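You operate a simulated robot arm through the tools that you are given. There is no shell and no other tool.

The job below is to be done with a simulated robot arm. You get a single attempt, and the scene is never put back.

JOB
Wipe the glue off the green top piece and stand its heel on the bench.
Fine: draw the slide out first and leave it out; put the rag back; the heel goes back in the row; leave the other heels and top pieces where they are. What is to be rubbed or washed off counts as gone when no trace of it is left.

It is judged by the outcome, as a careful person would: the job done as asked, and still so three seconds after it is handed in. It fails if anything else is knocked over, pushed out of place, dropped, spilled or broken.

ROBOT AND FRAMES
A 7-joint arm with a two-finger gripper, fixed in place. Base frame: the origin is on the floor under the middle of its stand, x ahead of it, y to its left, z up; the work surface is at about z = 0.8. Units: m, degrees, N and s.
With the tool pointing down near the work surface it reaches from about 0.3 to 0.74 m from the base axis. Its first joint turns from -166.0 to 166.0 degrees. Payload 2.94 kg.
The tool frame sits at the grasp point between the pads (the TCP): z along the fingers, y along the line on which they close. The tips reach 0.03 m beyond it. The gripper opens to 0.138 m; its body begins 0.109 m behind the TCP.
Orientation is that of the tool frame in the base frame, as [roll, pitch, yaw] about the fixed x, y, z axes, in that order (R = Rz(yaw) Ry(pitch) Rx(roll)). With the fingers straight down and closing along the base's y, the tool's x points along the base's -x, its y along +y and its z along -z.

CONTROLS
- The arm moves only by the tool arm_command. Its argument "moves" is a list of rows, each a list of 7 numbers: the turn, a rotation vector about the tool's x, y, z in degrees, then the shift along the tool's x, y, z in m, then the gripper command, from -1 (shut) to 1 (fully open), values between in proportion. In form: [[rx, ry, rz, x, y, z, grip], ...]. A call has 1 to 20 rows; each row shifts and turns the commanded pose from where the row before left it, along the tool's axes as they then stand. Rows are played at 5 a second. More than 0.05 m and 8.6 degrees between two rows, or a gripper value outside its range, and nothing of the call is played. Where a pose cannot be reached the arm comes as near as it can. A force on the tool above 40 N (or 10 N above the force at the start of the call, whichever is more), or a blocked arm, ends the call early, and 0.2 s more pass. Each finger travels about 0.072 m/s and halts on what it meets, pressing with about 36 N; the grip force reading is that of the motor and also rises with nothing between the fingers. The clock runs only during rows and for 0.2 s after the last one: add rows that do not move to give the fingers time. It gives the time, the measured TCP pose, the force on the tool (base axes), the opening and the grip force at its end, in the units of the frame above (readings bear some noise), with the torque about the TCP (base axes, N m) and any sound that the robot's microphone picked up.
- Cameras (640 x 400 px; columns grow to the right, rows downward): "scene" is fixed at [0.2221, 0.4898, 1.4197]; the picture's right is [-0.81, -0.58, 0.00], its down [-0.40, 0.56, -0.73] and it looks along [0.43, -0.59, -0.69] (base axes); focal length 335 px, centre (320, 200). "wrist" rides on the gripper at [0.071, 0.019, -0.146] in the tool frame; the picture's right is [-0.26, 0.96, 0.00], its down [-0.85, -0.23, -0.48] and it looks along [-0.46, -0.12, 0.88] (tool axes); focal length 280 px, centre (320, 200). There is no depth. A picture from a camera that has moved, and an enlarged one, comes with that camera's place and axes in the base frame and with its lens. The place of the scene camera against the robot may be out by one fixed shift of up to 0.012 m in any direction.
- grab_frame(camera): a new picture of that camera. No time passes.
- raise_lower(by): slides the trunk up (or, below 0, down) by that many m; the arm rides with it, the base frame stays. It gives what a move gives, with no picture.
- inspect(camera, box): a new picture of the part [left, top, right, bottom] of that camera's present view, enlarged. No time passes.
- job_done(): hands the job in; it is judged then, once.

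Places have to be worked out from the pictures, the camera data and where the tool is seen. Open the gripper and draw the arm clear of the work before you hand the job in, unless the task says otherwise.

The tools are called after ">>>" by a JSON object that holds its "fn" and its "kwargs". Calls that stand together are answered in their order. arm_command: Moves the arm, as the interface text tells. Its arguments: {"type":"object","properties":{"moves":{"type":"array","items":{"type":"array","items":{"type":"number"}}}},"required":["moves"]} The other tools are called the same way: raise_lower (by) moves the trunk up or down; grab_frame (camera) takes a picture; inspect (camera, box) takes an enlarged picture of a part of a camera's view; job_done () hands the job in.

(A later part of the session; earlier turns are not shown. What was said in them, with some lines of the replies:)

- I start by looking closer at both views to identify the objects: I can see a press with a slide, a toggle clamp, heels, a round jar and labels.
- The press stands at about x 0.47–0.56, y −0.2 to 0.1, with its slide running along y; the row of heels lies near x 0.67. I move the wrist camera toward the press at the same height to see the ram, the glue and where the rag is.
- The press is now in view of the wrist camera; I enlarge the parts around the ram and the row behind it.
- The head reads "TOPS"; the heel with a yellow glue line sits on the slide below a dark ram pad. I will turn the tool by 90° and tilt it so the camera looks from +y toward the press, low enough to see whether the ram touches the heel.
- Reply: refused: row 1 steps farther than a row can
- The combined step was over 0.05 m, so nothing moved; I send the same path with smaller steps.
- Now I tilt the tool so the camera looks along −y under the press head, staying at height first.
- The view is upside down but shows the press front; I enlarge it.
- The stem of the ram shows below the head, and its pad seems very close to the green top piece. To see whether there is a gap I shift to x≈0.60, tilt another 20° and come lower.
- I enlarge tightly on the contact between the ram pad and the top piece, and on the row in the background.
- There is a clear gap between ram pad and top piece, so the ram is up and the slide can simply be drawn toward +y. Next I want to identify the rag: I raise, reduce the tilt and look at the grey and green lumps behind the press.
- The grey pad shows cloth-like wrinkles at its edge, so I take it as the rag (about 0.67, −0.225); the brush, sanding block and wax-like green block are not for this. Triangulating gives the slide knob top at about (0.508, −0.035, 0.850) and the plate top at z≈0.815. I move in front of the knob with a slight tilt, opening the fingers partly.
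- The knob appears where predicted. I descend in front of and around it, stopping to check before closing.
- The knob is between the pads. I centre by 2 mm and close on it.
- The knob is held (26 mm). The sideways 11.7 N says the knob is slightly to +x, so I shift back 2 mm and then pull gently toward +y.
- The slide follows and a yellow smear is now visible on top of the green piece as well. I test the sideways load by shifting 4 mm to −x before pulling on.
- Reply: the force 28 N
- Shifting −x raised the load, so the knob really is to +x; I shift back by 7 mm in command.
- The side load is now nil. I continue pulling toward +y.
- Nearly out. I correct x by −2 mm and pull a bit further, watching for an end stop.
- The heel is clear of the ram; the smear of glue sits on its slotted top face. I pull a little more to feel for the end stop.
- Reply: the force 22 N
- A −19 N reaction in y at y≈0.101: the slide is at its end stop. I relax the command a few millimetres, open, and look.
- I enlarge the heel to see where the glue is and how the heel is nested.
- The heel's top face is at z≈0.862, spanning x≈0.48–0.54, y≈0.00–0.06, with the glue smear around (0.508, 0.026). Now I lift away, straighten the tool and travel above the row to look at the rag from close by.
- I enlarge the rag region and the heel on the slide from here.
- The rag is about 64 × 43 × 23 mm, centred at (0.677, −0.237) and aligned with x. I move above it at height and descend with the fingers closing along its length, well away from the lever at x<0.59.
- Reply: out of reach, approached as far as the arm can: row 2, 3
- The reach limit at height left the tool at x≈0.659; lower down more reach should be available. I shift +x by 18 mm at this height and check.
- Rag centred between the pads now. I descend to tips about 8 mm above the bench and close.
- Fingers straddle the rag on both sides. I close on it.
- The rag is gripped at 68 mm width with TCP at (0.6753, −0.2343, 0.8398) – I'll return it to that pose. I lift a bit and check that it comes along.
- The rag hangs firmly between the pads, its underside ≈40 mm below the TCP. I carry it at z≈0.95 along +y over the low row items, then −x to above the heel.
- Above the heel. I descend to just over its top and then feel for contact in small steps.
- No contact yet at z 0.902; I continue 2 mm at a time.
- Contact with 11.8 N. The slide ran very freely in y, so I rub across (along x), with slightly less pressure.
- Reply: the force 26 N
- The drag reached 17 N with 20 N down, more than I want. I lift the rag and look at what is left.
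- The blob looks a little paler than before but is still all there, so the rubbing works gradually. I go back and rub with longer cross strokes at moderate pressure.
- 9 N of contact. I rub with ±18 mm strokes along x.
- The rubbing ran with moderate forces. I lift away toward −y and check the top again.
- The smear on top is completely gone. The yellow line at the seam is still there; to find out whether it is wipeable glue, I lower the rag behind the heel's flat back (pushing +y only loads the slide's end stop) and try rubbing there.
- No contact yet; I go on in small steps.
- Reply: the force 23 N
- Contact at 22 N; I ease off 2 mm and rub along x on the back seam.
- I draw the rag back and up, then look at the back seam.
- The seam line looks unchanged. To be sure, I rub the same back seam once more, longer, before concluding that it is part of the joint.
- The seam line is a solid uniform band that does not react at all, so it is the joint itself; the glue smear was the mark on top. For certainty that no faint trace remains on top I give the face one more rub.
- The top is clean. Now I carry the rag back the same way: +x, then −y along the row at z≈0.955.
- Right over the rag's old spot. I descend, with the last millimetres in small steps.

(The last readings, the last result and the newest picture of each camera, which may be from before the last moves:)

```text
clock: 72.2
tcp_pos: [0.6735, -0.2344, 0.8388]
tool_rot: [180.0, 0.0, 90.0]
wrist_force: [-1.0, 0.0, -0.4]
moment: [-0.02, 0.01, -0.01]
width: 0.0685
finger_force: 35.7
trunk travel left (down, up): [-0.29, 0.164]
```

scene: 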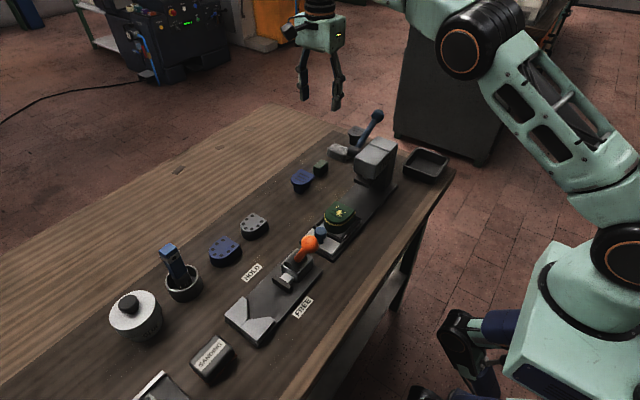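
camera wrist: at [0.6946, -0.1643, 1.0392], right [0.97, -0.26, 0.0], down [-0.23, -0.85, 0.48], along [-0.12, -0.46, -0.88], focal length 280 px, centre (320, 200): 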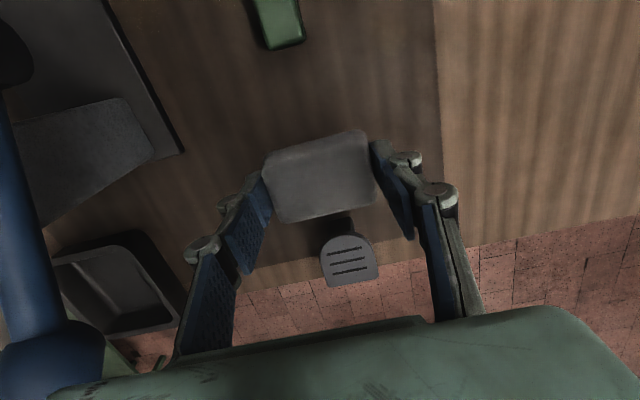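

No contact yet (the rag may have slid up slightly in the grip); I go down 1 mm at a time.

>>> {"fn": "arm_command", "kwargs": {"moves": [[0, 0, 0, 0, 0, 0.001, -0.5], [0, 0, 0, 0, 0.001, 0.001, -0.5], [0, 0, 0, 0, 0, 0, -0.5]]}}

>>> {"fn": "inspect", "kwargs": {"camera": "scene", "box": [300, 110, 390, 180]}}

```text
clock: 73.0
tcp_pos: [0.6777, -0.2324, 0.8386]
tool_rot: [179.9, -0.1, 90.0]
wrist_force: [-1.5, -0.5, 6.2]
moment: [0.13, 0.26, 0.09]
width: 0.0687
finger_force: 36.2
trunk travel left (down, up): [-0.29, 0.164]
```

```text
5.71 times, centred on (345, 145) of scene
camera zoom: at [0.2221, 0.4898, 1.4197], right [-0.81, -0.58, 0.0], down [-0.4, 0.56, -0.73], along [0.43, -0.59, -0.69], focal length 1912 px, centre (177, 514)
```

zoom: 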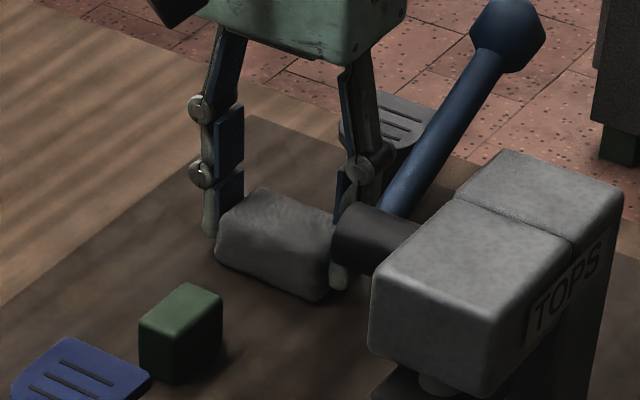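

Contact at 6 N: the rag rests on the bench. I open and rise.

>>> {"fn": "arm_command", "kwargs": {"moves": [[0, 0, 0, 0, 0, 0, 0.1], [0, 0, 0, 0, 0, 0, 0.2], [0, 0, 0, 0, 0, 0, 0.2], [0, 0, 0, 0, 0, -0.02, 0.2], [0, 0, 0, 0, 0, -0.04, 0.2], [0, 0, 0, 0, 0, 0, 0.2]]}}

>>> {"fn": "grab_frame", "kwargs": {"camera": "wrist"}}

>>> {"fn": "inspect", "kwargs": {"camera": "scene", "box": [280, 90, 430, 210]}}

```text
clock: 74.4
tcp_pos: [0.6766, -0.2351, 0.8958]
tool_rot: [-179.9, -0.1, 89.9]
wrist_force: [-0.1, 0.6, 0.4]
moment: [-0.01, 0.0, 0.02]
width: 0.083
finger_force: 0.1
trunk travel left (down, up): [-0.29, 0.164]
```

```text
taken
camera wrist: at [0.6956, -0.1647, 1.0407], right [0.96, -0.26, 0.0], down [-0.23, -0.85, 0.48], along [-0.13, -0.46, -0.88], focal length 280 px, centre (320, 200)
```

wrist: 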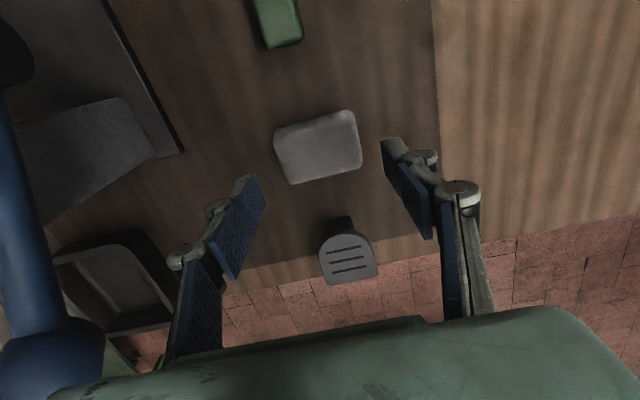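

```text
3.33 times, centred on (355, 150) of scene
camera zoom: at [0.2221, 0.4898, 1.4197], right [-0.81, -0.58, 0.0], down [-0.4, 0.56, -0.73], along [0.43, -0.59, -0.69], focal length 1115 px, centre (203, 367)
```

zoom: 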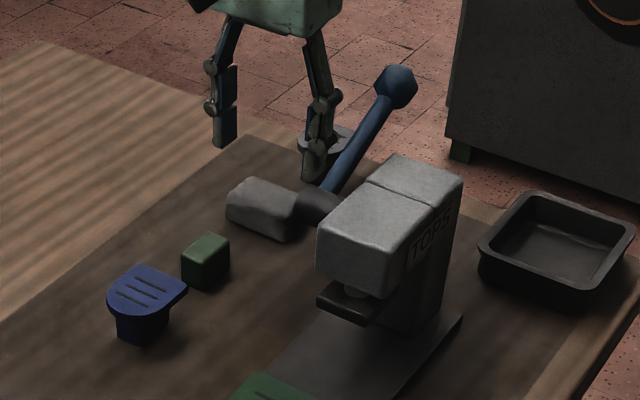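

The rag is back within about 2 mm of its old place. Now I go back to the heel with the fingers open 83 mm and check alignment before descending.

>>> {"fn": "arm_command", "kwargs": {"moves": [[0, 0, 0, 0, 0, -0.03, 0.2], [0, 0, 0, 0, 0, -0.03, 0.2], [0, 0, 0, 0.043, 0, 0, 0.2], [0, 0, 0, 0.043, 0, 0, 0.2], [0, 0, 0, 0.043, 0, 0, 0.2], [0, 0, 0, 0.043, 0, 0, 0.2], [0, 0, 0, 0.043, 0, 0, 0.2], [0, 0, 0, 0.042, 0, 0, 0.2], [0, 0, 0, 0, -0.0415, 0, 0.2], [0, 0, 0, 0, -0.0415, 0, 0.2], [0, 0, 0, 0, -0.0415, 0, 0.2], [0, 0, 0, 0, -0.041, 0, 0.2], [0, 0, 0, 0, 0, 0, 0.2]]}}

>>> {"fn": "grab_frame", "kwargs": {"camera": "wrist"}}

>>> {"fn": "inspect", "kwargs": {"camera": "wrist", "box": [240, 80, 400, 200]}}

```text
clock: 77.2
tcp_pos: [0.5083, 0.023, 0.9554]
tool_rot: [-180.0, 0.0, 90.0]
wrist_force: [-0.6, -0.1, -0.3]
moment: [0.02, -0.02, 0.01]
width: 0.0831
finger_force: 0.1
trunk travel left (down, up): [-0.29, 0.164]
```

```text
taken
camera wrist: at [0.527, 0.0925, 1.0998], right [0.96, -0.26, 0.0], down [-0.23, -0.85, 0.48], along [-0.12, -0.46, -0.88], focal length 280 px, centre (320, 200)
```

wrist: 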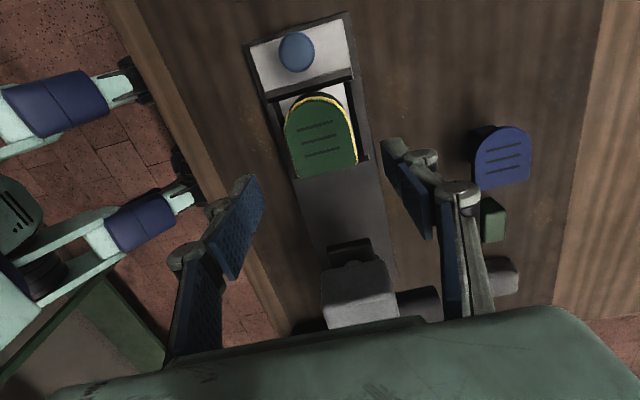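

```text
3.33 times, centred on (320, 140) of wrist
camera zoom: at [0.527, 0.0925, 1.0998], right [0.96, -0.26, 0.0], down [-0.23, -0.85, 0.48], along [-0.12, -0.46, -0.88], focal length 935 px, centre (320, 400)
```

zoom: 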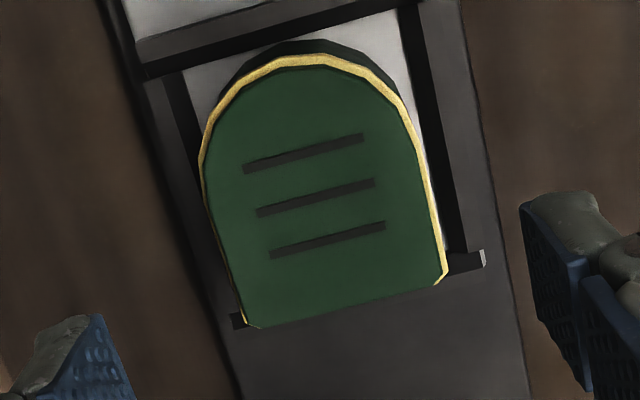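

The top piece is entirely clean. The heel's centre is at x≈0.510; I descend with the tips ending ≈1 cm above the nest bars and close on the sides.

>>> {"fn": "arm_command", "kwargs": {"moves": [[0, 0, 0, 0, 0.0015, 0.03, 0.2], [0, 0, 0, 0, 0, 0.03, 0.2], [0, 0, 0, 0, 0, 0.02, 0.2], [0, 0, 0, 0, 0, 0.009, 0.2], [0, 0, 0, 0, 0, 0, 0.2]]}}

>>> {"fn": "inspect", "kwargs": {"camera": "wrist", "box": [220, 80, 420, 230]}}

>>> {"fn": "inspect", "kwargs": {"camera": "scene", "box": [310, 160, 410, 250]}}

```text
clock: 78.4
tcp_pos: [0.5112, 0.023, 0.8674]
tool_rot: [-179.9, 0.1, 90.0]
wrist_force: [0.0, -0.2, 0.1]
moment: [-0.01, 0.02, -0.04]
width: 0.0829
finger_force: 0.0
trunk travel left (down, up): [-0.29, 0.164]
```

```text
2.67 times, centred on (320, 155) of wrist
camera zoom: at [0.5295, 0.0939, 1.0126], right [0.96, -0.26, 0.0], down [-0.23, -0.85, 0.48], along [-0.12, -0.46, -0.88], focal length 748 px, centre (320, 320)
```

zoom: 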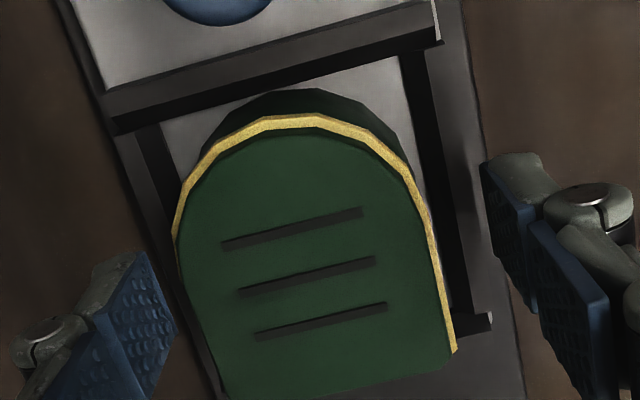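

```text
4.44 times, centred on (360, 205) of scene
camera zoom: at [0.2221, 0.4898, 1.4197], right [-0.81, -0.58, 0.0], down [-0.4, 0.56, -0.73], along [0.43, -0.59, -0.69], focal length 1487 px, centre (142, 178)
```

zoom: 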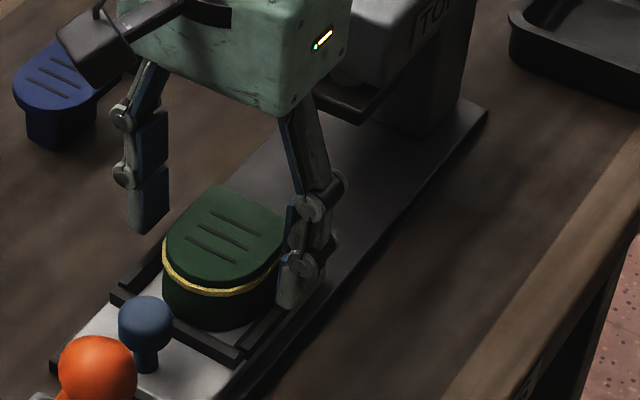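

Aligned within 2 mm. I close gently on the heel.

>>> {"fn": "arm_command", "kwargs": {"moves": [[0, 0, 0, 0, -0.0015, 0, 0], [0, 0, 0, 0, 0, 0, -0.3], [0, 0, 0, 0, 0, 0, -0.4], [0, 0, 0, 0, 0, 0, -0.4]]}}

>>> {"fn": "inspect", "kwargs": {"camera": "wrist", "box": [220, 80, 420, 230]}}

```text
clock: 79.4
tcp_pos: [0.5107, 0.0235, 0.8676]
tool_rot: [-180.0, -0.1, 90.0]
wrist_force: [-0.8, 0.5, 0.4]
moment: [0.0, 0.04, 0.01]
width: 0.0567
finger_force: 36.1
trunk travel left (down, up): [-0.29, 0.164]
```

```text
2.67 times, centred on (320, 155) of wrist
camera zoom: at [0.5283, 0.0938, 1.0128], right [0.96, -0.26, 0.0], down [-0.23, -0.85, 0.48], along [-0.12, -0.46, -0.88], focal length 748 px, centre (320, 320)
```

zoom: 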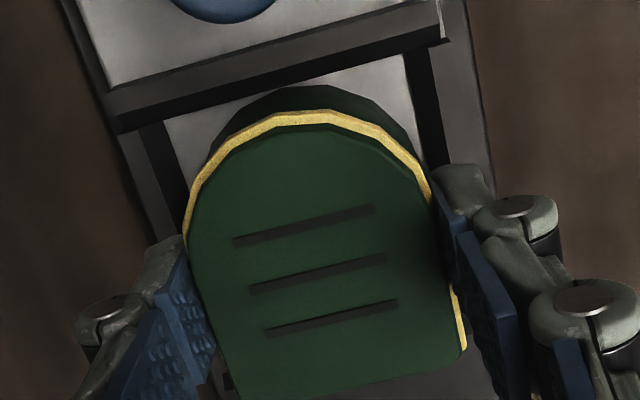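

Held at 57 mm with 36 N. I lift slowly and check.

>>> {"fn": "arm_command", "kwargs": {"moves": [[0, 0, 0, 0, 0, -0.005, -0.4], [0, 0, 0, 0, 0, -0.01, -0.4], [0, 0, 0, 0, 0, -0.02, -0.4], [0, 0, 0, 0, 0, -0.025, -0.4], [0, 0, 0, 0, 0, -0.02, -0.4], [0, 0, 0, 0, 0, 0, -0.4]]}}

>>> {"fn": "grab_frame", "kwargs": {"camera": "wrist"}}

>>> {"fn": "inspect", "kwargs": {"camera": "scene", "box": [290, 110, 420, 250]}}

```text
clock: 80.8
tcp_pos: [0.508, 0.0217, 0.9485]
tool_rot: [180.0, 0.0, 90.1]
wrist_force: [0.3, -0.1, -1.0]
moment: [0.01, -0.01, 0.02]
width: 0.0569
finger_force: 36.3
trunk travel left (down, up): [-0.29, 0.164]
```

```text
taken
camera wrist: at [0.5278, 0.0935, 1.0932], right [0.96, -0.26, 0.0], down [-0.23, -0.85, 0.48], along [-0.12, -0.46, -0.88], focal length 280 px, centre (320, 200)
```

wrist: 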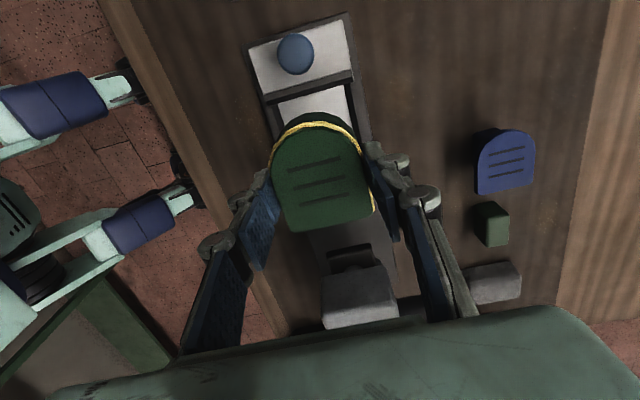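

```text
2.86 times, centred on (355, 180) of scene
camera zoom: at [0.2221, 0.4898, 1.4197], right [-0.81, -0.58, 0.0], down [-0.4, 0.56, -0.73], along [0.43, -0.59, -0.69], focal length 956 px, centre (220, 257)
```

zoom: 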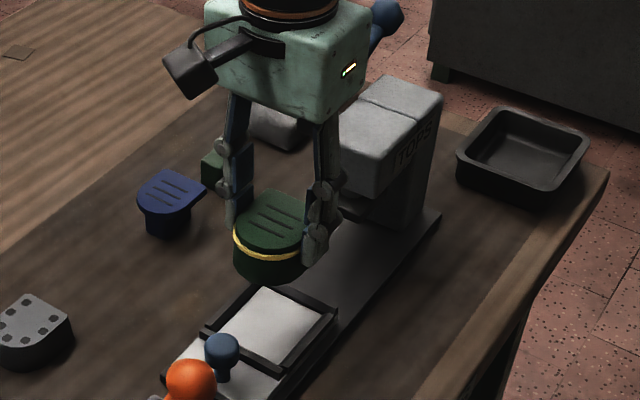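

The heel came up whole and upright; the nest is empty. I carry it over to the gap in the heel row next to the grey dotted heel (around x 0.654, y 0.068) and look before lowering.

>>> {"fn": "arm_command", "kwargs": {"moves": [[0, 0, 0, 0.0105, 0.0365, 0, -0.4], [0, 0, 0, 0.0105, 0.0365, 0, -0.4], [0, 0, 0, 0.0105, 0.0365, 0, -0.4], [0, 0, 0, 0.0105, 0.0365, 0, -0.4], [0, 0, 0, 0, 0, 0, -0.4]]}}

>>> {"fn": "grab_frame", "kwargs": {"camera": "wrist"}}

>>> {"fn": "grab_frame", "kwargs": {"camera": "scene"}}

```text
clock: 82.0
tcp_pos: [0.6575, 0.0648, 0.9493]
tool_rot: [180.0, 0.0, 90.1]
wrist_force: [-0.1, 0.4, -0.4]
moment: [-0.01, 0.03, 0.01]
width: 0.0565
finger_force: 35.6
trunk travel left (down, up): [-0.29, 0.164]
```

```text
taken
camera wrist: at [0.6762, 0.1355, 1.0937], right [0.96, -0.26, 0.0], down [-0.23, -0.85, 0.48], along [-0.13, -0.46, -0.88], focal length 280 px, centre (320, 200)
```

wrist: 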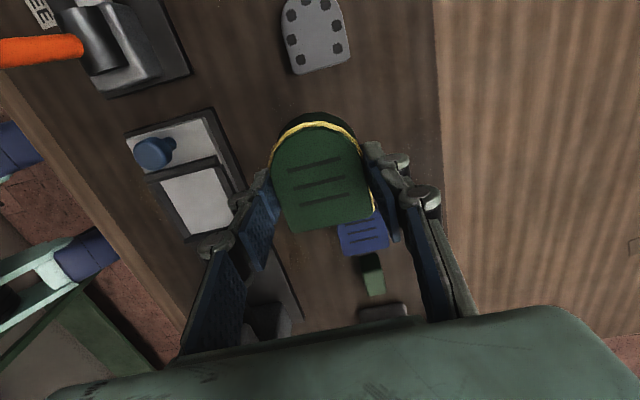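

```text
taken
```

scene: 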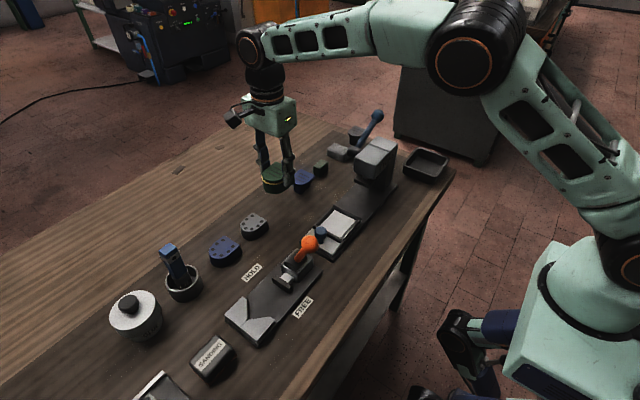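

The grey dotted heel appears nearer x≈0.67 in this near-vertical view than my first estimate. I move +y by 0.12 at height to measure both dotted heels from above.

>>> {"fn": "arm_command", "kwargs": {"moves": [[0, 0, 0, 0.04, 0, -0.01, -0.4], [0, 0, 0, 0.04, 0, -0.01, -0.4], [0, 0, 0, 0.04, 0, 0, -0.4], [0, 0, 0, 0, 0, 0, -0.4]]}}

>>> {"fn": "grab_frame", "kwargs": {"camera": "wrist"}}

>>> {"fn": "inspect", "kwargs": {"camera": "wrist", "box": [250, 0, 410, 130]}}

```text
clock: 83.0
tcp_pos: [0.6585, 0.1863, 0.9664]
tool_rot: [179.9, 0.0, 90.0]
wrist_force: [-0.6, 0.9, -0.8]
moment: [-0.03, -0.01, 0.01]
width: 0.0565
finger_force: 35.9
trunk travel left (down, up): [-0.29, 0.164]
```

```text
taken
camera wrist: at [0.6767, 0.2564, 1.1111], right [0.96, -0.26, 0.0], down [-0.23, -0.85, 0.48], along [-0.13, -0.46, -0.88], focal length 280 px, centre (320, 200)
```

wrist: 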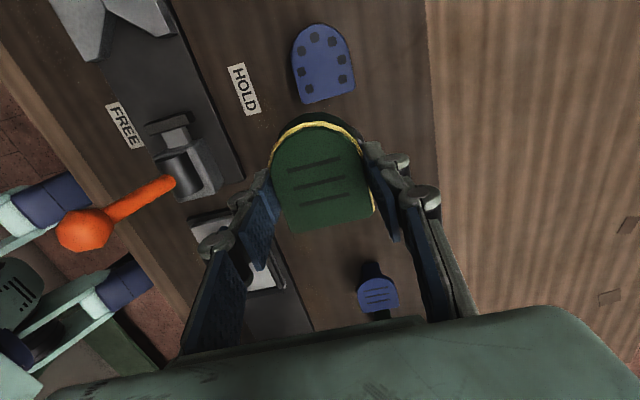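

```text
3.08 times, centred on (330, 65) of wrist
camera zoom: at [0.6767, 0.2564, 1.1111], right [0.96, -0.26, 0.0], down [-0.23, -0.85, 0.48], along [-0.13, -0.46, -0.88], focal length 863 px, centre (289, 615)
```

zoom: 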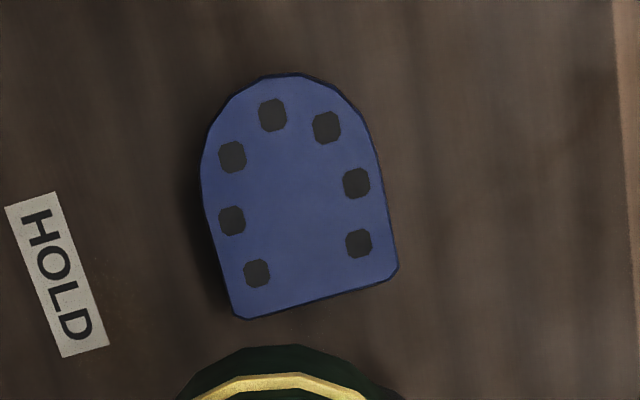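

The dotted heels lie at about (0.677, 0.245) and (0.676, 0.155), so the next place in the row is at about (0.676, 0.063). I move there at height and check in both views.

>>> {"fn": "arm_command", "kwargs": {"moves": [[0, 0, 0, -0.042, 0.006, 0, -0.4], [0, 0, 0, -0.042, 0.006, 0, -0.4], [0, 0, 0, -0.042, 0.0055, 0, -0.4], [0, 0, 0, 0, 0, 0.03, -0.4], [0, 0, 0, 0, 0, 0.03, -0.4], [0, 0, 0, 0, 0, 0, -0.4]]}}

>>> {"fn": "grab_frame", "kwargs": {"camera": "wrist"}}

>>> {"fn": "inspect", "kwargs": {"camera": "scene", "box": [190, 120, 370, 280]}}

```text
clock: 84.4
tcp_pos: [0.6754, 0.0579, 0.9088]
tool_rot: [179.9, 0.1, 90.0]
wrist_force: [0.3, 0.7, -0.6]
moment: [0.01, 0.02, 0.02]
width: 0.0566
finger_force: 36.0
trunk travel left (down, up): [-0.29, 0.164]
```

```text
taken
camera wrist: at [0.6939, 0.128, 1.0533], right [0.96, -0.26, 0.0], down [-0.23, -0.85, 0.48], along [-0.12, -0.46, -0.88], focal length 280 px, centre (320, 200)
```

wrist: 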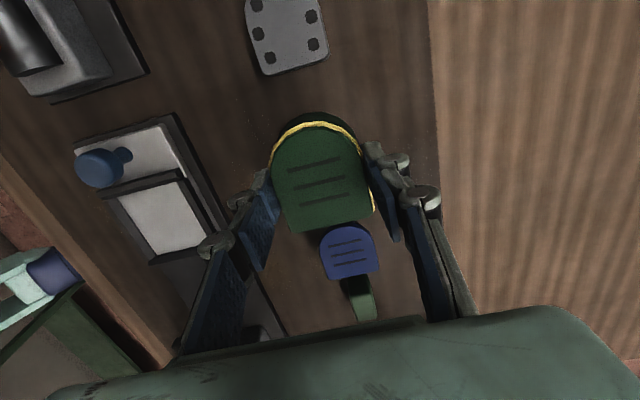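

```text
2.50 times, centred on (280, 200) of scene
camera zoom: at [0.2221, 0.4898, 1.4197], right [-0.81, -0.58, 0.0], down [-0.4, 0.56, -0.73], along [0.43, -0.59, -0.69], focal length 836 px, centre (420, 200)
```

zoom: 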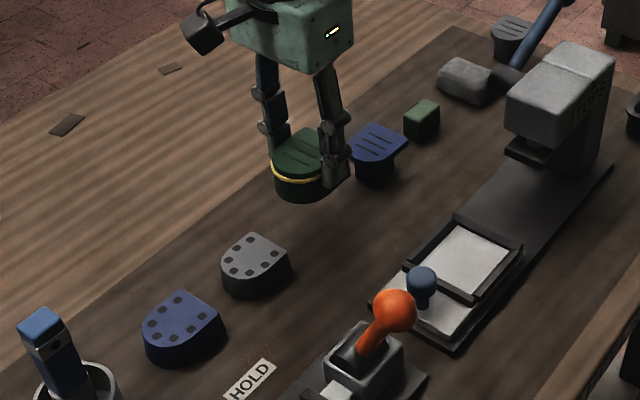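

The gap fits: grey heel's back at y≈0.121, blue top piece's front at y≈−0.01, the heel would span ≈0.03–0.096. I lower to near the bench, then feel for contact.

>>> {"fn": "arm_command", "kwargs": {"moves": [[0, 0, 0, 0, 0, 0.02, -0.4], [0, 0, 0, 0, 0, 0.02, -0.4], [0, 0, 0, 0, 0, 0.01, -0.4], [0, 0, 0, 0, 0, 0, -0.4]]}}

>>> {"fn": "inspect", "kwargs": {"camera": "scene", "box": [220, 150, 330, 250]}}

```text
clock: 85.4
tcp_pos: [0.6746, 0.0579, 0.856]
tool_rot: [-180.0, -0.1, 89.9]
wrist_force: [0.6, 0.6, 0.3]
moment: [-0.01, 0.01, 0.01]
width: 0.0566
finger_force: 36.7
trunk travel left (down, up): [-0.29, 0.164]
```

```text
4.00 times, centred on (275, 200) of scene
camera zoom: at [0.2221, 0.4898, 1.4197], right [-0.81, -0.58, 0.0], down [-0.4, 0.56, -0.73], along [0.43, -0.59, -0.69], focal length 1338 px, centre (500, 200)
```

zoom: 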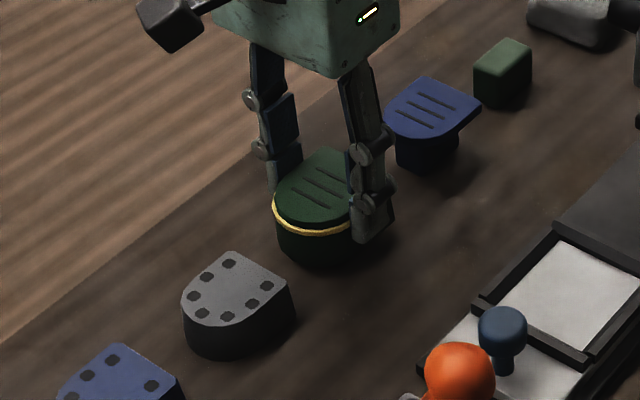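

>>> {"fn": "arm_command", "kwargs": {"moves": [[0, 0, 0, 0, 0, 0.0015, -0.4], [0, 0, 0, 0, 0, 0.0015, -0.4], [0, 0, 0, 0, 0, 0, -0.4]]}}

```text
clock: 86.2
tcp_pos: [0.6746, 0.0584, 0.8532]
tool_rot: [-180.0, 0.0, 90.0]
wrist_force: [0.9, -0.2, -1.0]
moment: [0.01, 0.0, 0.01]
width: 0.0566
finger_force: 36.0
trunk travel left (down, up): [-0.29, 0.164]
```

No contact yet at z 0.853; I go on in 1–1.5 mm steps.

>>> {"fn": "arm_command", "kwargs": {"moves": [[0, 0, 0, 0, 0, 0.0015, -0.4], [0, 0, 0, 0, 0, 0.0015, -0.4], [0, 0, 0, 0, 0, 0, -0.4]]}}

```text
clock: 87.0
tcp_pos: [0.674, 0.0592, 0.8519]
tool_rot: [180.0, 0.0, 90.0]
wrist_force: [-0.1, 1.2, -0.6]
moment: [0.0, -0.04, -0.02]
width: 0.0568
finger_force: 36.2
trunk travel left (down, up): [-0.29, 0.164]
```

>>> {"fn": "arm_command", "kwargs": {"moves": [[0, 0, 0, 0, 0, 0.001, -0.4], [0, 0, 0, 0, 0, 0.001, -0.4], [0, 0, 0, 0, 0, 0, -0.4]]}}

>>> {"fn": "inspect", "kwargs": {"camera": "scene", "box": [220, 150, 330, 250]}}

```text
clock: 87.8
tcp_pos: [0.6734, 0.0591, 0.8498]
tool_rot: [-179.9, 0.0, 90.0]
wrist_force: [0.3, -0.6, -0.1]
moment: [0.01, 0.0, -0.03]
width: 0.0566
finger_force: 36.0
trunk travel left (down, up): [-0.29, 0.164]
```

```text
4.00 times, centred on (275, 200) of scene
camera zoom: at [0.2221, 0.4898, 1.4197], right [-0.81, -0.58, 0.0], down [-0.4, 0.56, -0.73], along [0.43, -0.59, -0.69], focal length 1338 px, centre (500, 200)
```

zoom: 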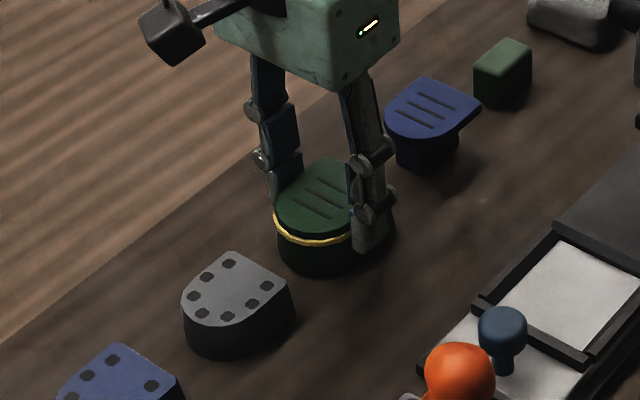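

Still free of load; I keep lowering carefully.

>>> {"fn": "arm_command", "kwargs": {"moves": [[0, 0, 0, 0, 0.0015, 0.001, -0.4], [0, 0, 0, 0, 0, 0.001, -0.4], [0, 0, 0, 0, 0, 0, -0.4]]}}

```text
clock: 88.6
tcp_pos: [0.6749, 0.0602, 0.8471]
tool_rot: [180.0, 0.0, 90.0]
wrist_force: [0.2, -0.1, -0.9]
moment: [0.0, 0.0, -0.01]
width: 0.0564
finger_force: 35.8
trunk travel left (down, up): [-0.29, 0.164]
```

>>> {"fn": "arm_command", "kwargs": {"moves": [[0, 0, 0, 0, 0, 0.001, -0.4], [0, 0, 0, 0, 0, 0.001, -0.4], [0, 0, 0, 0, 0, 0, -0.4]]}}

```text
clock: 89.4
tcp_pos: [0.6749, 0.0596, 0.8459]
tool_rot: [180.0, 0.0, 89.9]
wrist_force: [-1.8, 0.5, 2.8]
moment: [0.01, 0.15, 0.01]
width: 0.0565
finger_force: 36.3
trunk travel left (down, up): [-0.29, 0.164]
```

First contact (2.8 N). One more millimetre to seat it.

>>> {"fn": "arm_command", "kwargs": {"moves": [[0, 0, 0, 0, 0, 0.001, -0.4], [0, 0, 0, 0, 0, 0, -0.4]]}}

>>> {"fn": "inspect", "kwargs": {"camera": "scene", "box": [220, 150, 330, 250]}}

```text
clock: 90.0
tcp_pos: [0.6742, 0.0604, 0.8463]
tool_rot: [179.9, -0.1, 90.1]
wrist_force: [-2.7, -0.9, 8.8]
moment: [0.0, 0.32, 0.01]
width: 0.0565
finger_force: 36.2
trunk travel left (down, up): [-0.29, 0.164]
```

```text
4.00 times, centred on (275, 200) of scene
camera zoom: at [0.2221, 0.4898, 1.4197], right [-0.81, -0.58, 0.0], down [-0.4, 0.56, -0.73], along [0.43, -0.59, -0.69], focal length 1338 px, centre (500, 200)
```

zoom: 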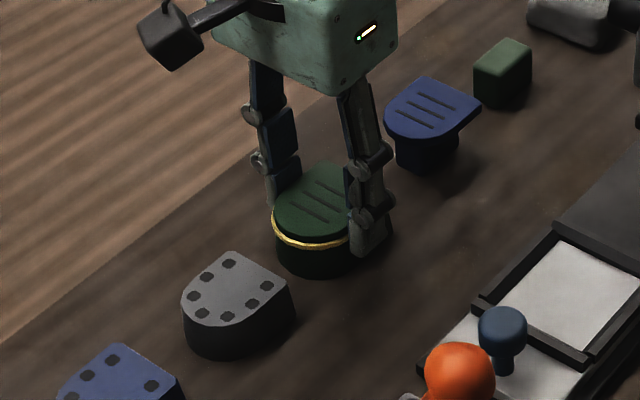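

Seated at 8.8 N. I open the fingers gradually, so the heel settles flat, then rise.

>>> {"fn": "arm_command", "kwargs": {"moves": [[0, 0, 0, 0, 0, -0.0005, -0.15], [0, 0, 0, 0, 0, 0, -0.1], [0, 0, 0, 0, 0, 0, 0.1], [0, 0, 0, 0, 0, 0, 0.2], [0, 0, 0, 0, 0, 0, 0.2]]}}

>>> {"fn": "grab_frame", "kwargs": {"camera": "wrist"}}

>>> {"fn": "inspect", "kwargs": {"camera": "scene", "box": [220, 150, 330, 250]}}

```text
clock: 91.2
tcp_pos: [0.6743, 0.0595, 0.8451]
tool_rot: [179.9, 0.0, 89.9]
wrist_force: [0.8, 0.3, -0.4]
moment: [0.02, 0.05, 0.0]
width: 0.083
finger_force: 0.1
trunk travel left (down, up): [-0.29, 0.164]
```

```text
taken
camera wrist: at [0.6938, 0.1305, 0.9898], right [0.96, -0.26, 0.0], down [-0.23, -0.85, 0.48], along [-0.12, -0.46, -0.88], focal length 280 px, centre (320, 200)
```

wrist: 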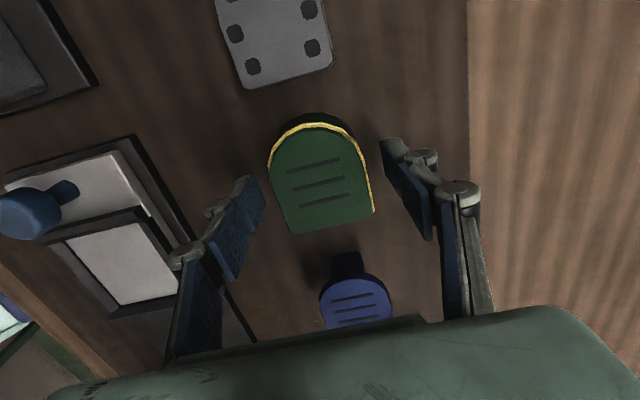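

```text
4.00 times, centred on (275, 200) of scene
camera zoom: at [0.2221, 0.4898, 1.4197], right [-0.81, -0.58, 0.0], down [-0.4, 0.56, -0.73], along [0.43, -0.59, -0.69], focal length 1338 px, centre (500, 200)
```

zoom: 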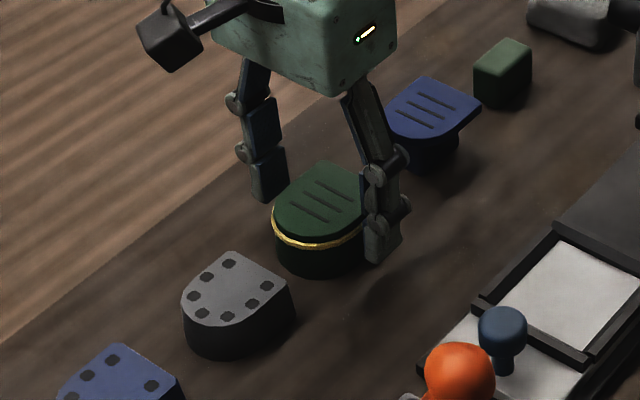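

The heel stands free in the row. I raise the gripper straight up, clear of everything.

>>> {"fn": "arm_command", "kwargs": {"moves": [[0, 0, 0, 0, 0, -0.02, 0.2], [0, 0, 0, 0, 0, -0.04, 0.2], [0, 0, 0, 0, 0, -0.045, 0.2], [0, 0, 0, 0, 0, -0.045, 0.2], [0, 0, 0, 0.04, -0.02, 0, 0.2], [0, 0, 0, 0.04, -0.02, 0, 0.2], [0, 0, 0, 0.04, -0.02, 0, 0.2], [0, 0, 0, 0, 0, 0, 0.5]]}}

>>> {"fn": "grab_frame", "kwargs": {"camera": "scene"}}

>>> {"fn": "grab_frame", "kwargs": {"camera": "wrist"}}

>>> {"fn": "inspect", "kwargs": {"camera": "scene", "box": [240, 130, 400, 270]}}

```text
clock: 93.0
tcp_pos: [0.6175, 0.1819, 0.9955]
tool_rot: [-180.0, 0.0, 90.0]
wrist_force: [-0.3, -1.3, -0.7]
moment: [-0.02, 0.01, 0.03]
width: 0.1037
finger_force: 0.0
trunk travel left (down, up): [-0.29, 0.164]
```

```text
taken
```

scene: 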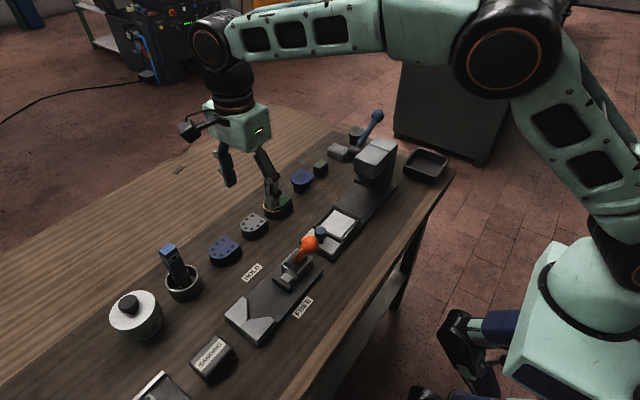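

```text
taken
camera wrist: at [0.6357, 0.2512, 1.1401], right [0.96, -0.26, 0.0], down [-0.23, -0.85, 0.48], along [-0.12, -0.46, -0.88], focal length 280 px, centre (320, 200)
```

wrist: 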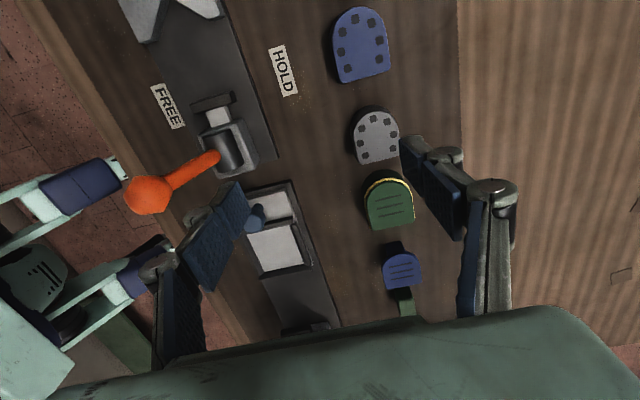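

```text
2.86 times, centred on (320, 200) of scene
camera zoom: at [0.2221, 0.4898, 1.4197], right [-0.81, -0.58, 0.0], down [-0.4, 0.56, -0.73], along [0.43, -0.59, -0.69], focal length 956 px, centre (320, 200)
```

zoom: 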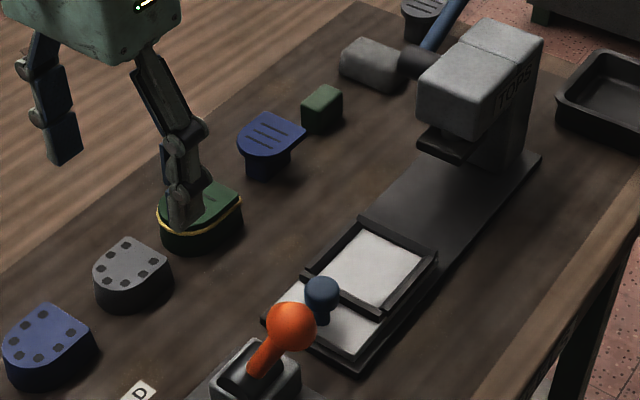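

The heel stands in line between the grey heel and the blue top piece, the slide is out and the rag is in place. I retreat higher and check the green top piece once more.

>>> {"fn": "inspect", "kwargs": {"camera": "wrist", "box": [330, 150, 440, 240]}}

>>> {"fn": "arm_command", "kwargs": {"moves": [[0, 0, 0, 0, -0.02, -0.04, 0.5], [0, 0, 0, 0.02, -0.02, -0.04, 0.5], [0, 0, 0, 0.03, -0.02, -0.03, 1], [0, 0, 0, 0.03, -0.02, 0, 1], [0, 0, 0, 0, 0, 0, 1]]}}

>>> {"fn": "grab_frame", "kwargs": {"camera": "wrist"}}

>>> {"fn": "inspect", "kwargs": {"camera": "scene", "box": [190, 110, 450, 290]}}

```text
4.44 times, centred on (385, 195) of wrist
camera zoom: at [0.6357, 0.2512, 1.1401], right [0.96, -0.26, 0.0], down [-0.23, -0.85, 0.48], along [-0.12, -0.46, -0.88], focal length 1246 px, centre (31, 222)
```

zoom: 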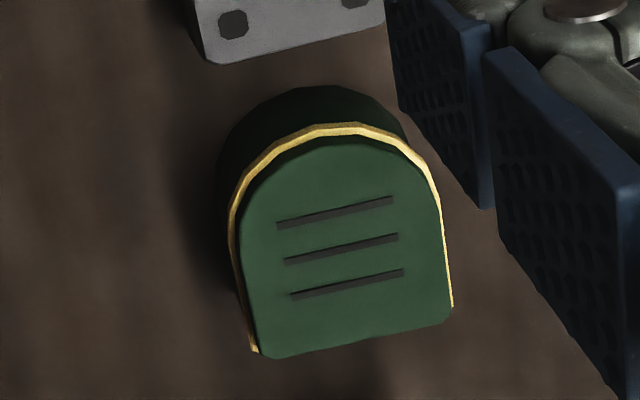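

```text
clock: 94.2
tcp_pos: [0.5366, 0.259, 1.1068]
tool_rot: [-179.9, -0.1, 90.1]
wrist_force: [-1.0, -0.1, -0.1]
moment: [-0.01, -0.01, 0.0]
width: 0.1381
finger_force: 0.0
trunk travel left (down, up): [-0.29, 0.164]
```

```text
taken
camera wrist: at [0.555, 0.3295, 1.2518], right [0.96, -0.26, 0.0], down [-0.23, -0.85, 0.48], along [-0.12, -0.46, -0.88], focal length 280 px, centre (320, 200)
```

wrist: 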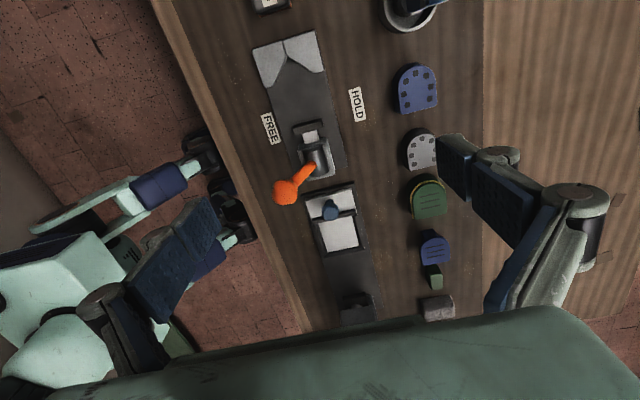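

```text
2.22 times, centred on (320, 200) of scene
camera zoom: at [0.2221, 0.4898, 1.4197], right [-0.81, -0.58, 0.0], down [-0.4, 0.56, -0.73], along [0.43, -0.59, -0.69], focal length 744 px, centre (320, 200)
```

zoom: 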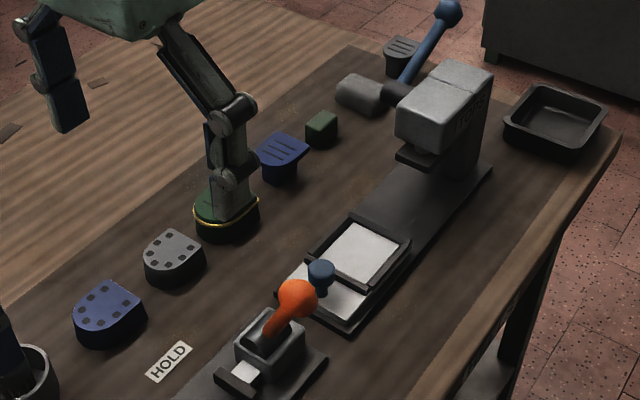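

The top piece shows no trace of glue. The heel stands upright in the row, the slide is fully out and empty, and the rag is back in its place. The other pieces look undisturbed. The arm is open and clear, so I hand the job in.

>>> {"fn": "job_done", "kwargs": {}}

```text
The job is handed in.
```

I wiped the glue smear off the green top piece and stood its heel upright on the bench in the row. No trace of the smear shows in the last close-up pictures. I've handed the job in; no verdict has come back.

- **Slide:** I drew it out to its end stop before wiping. It is still out and empty.
- **Rag:** It is back within about 2 mm of where it lay. I took the grey pad behind the press to be the rag, as nothing was labelled.
- **Heel's place:** It stands in the gap between the grey dotted heel and the blue top piece, facing the same way as the other heels. I judged the spot from the spacing of the row, as I saw no mark on the bench.
- **Everything else:** The other heels and top pieces look undisturbed in the final pictures.

**Yellow line at the seam:** A thin yellow line still runs around the joint between the heel and the top piece. I rubbed it twice along the flat back with the rag and it did not change. I took it to be part of the joint rather than loose glue, and left it.
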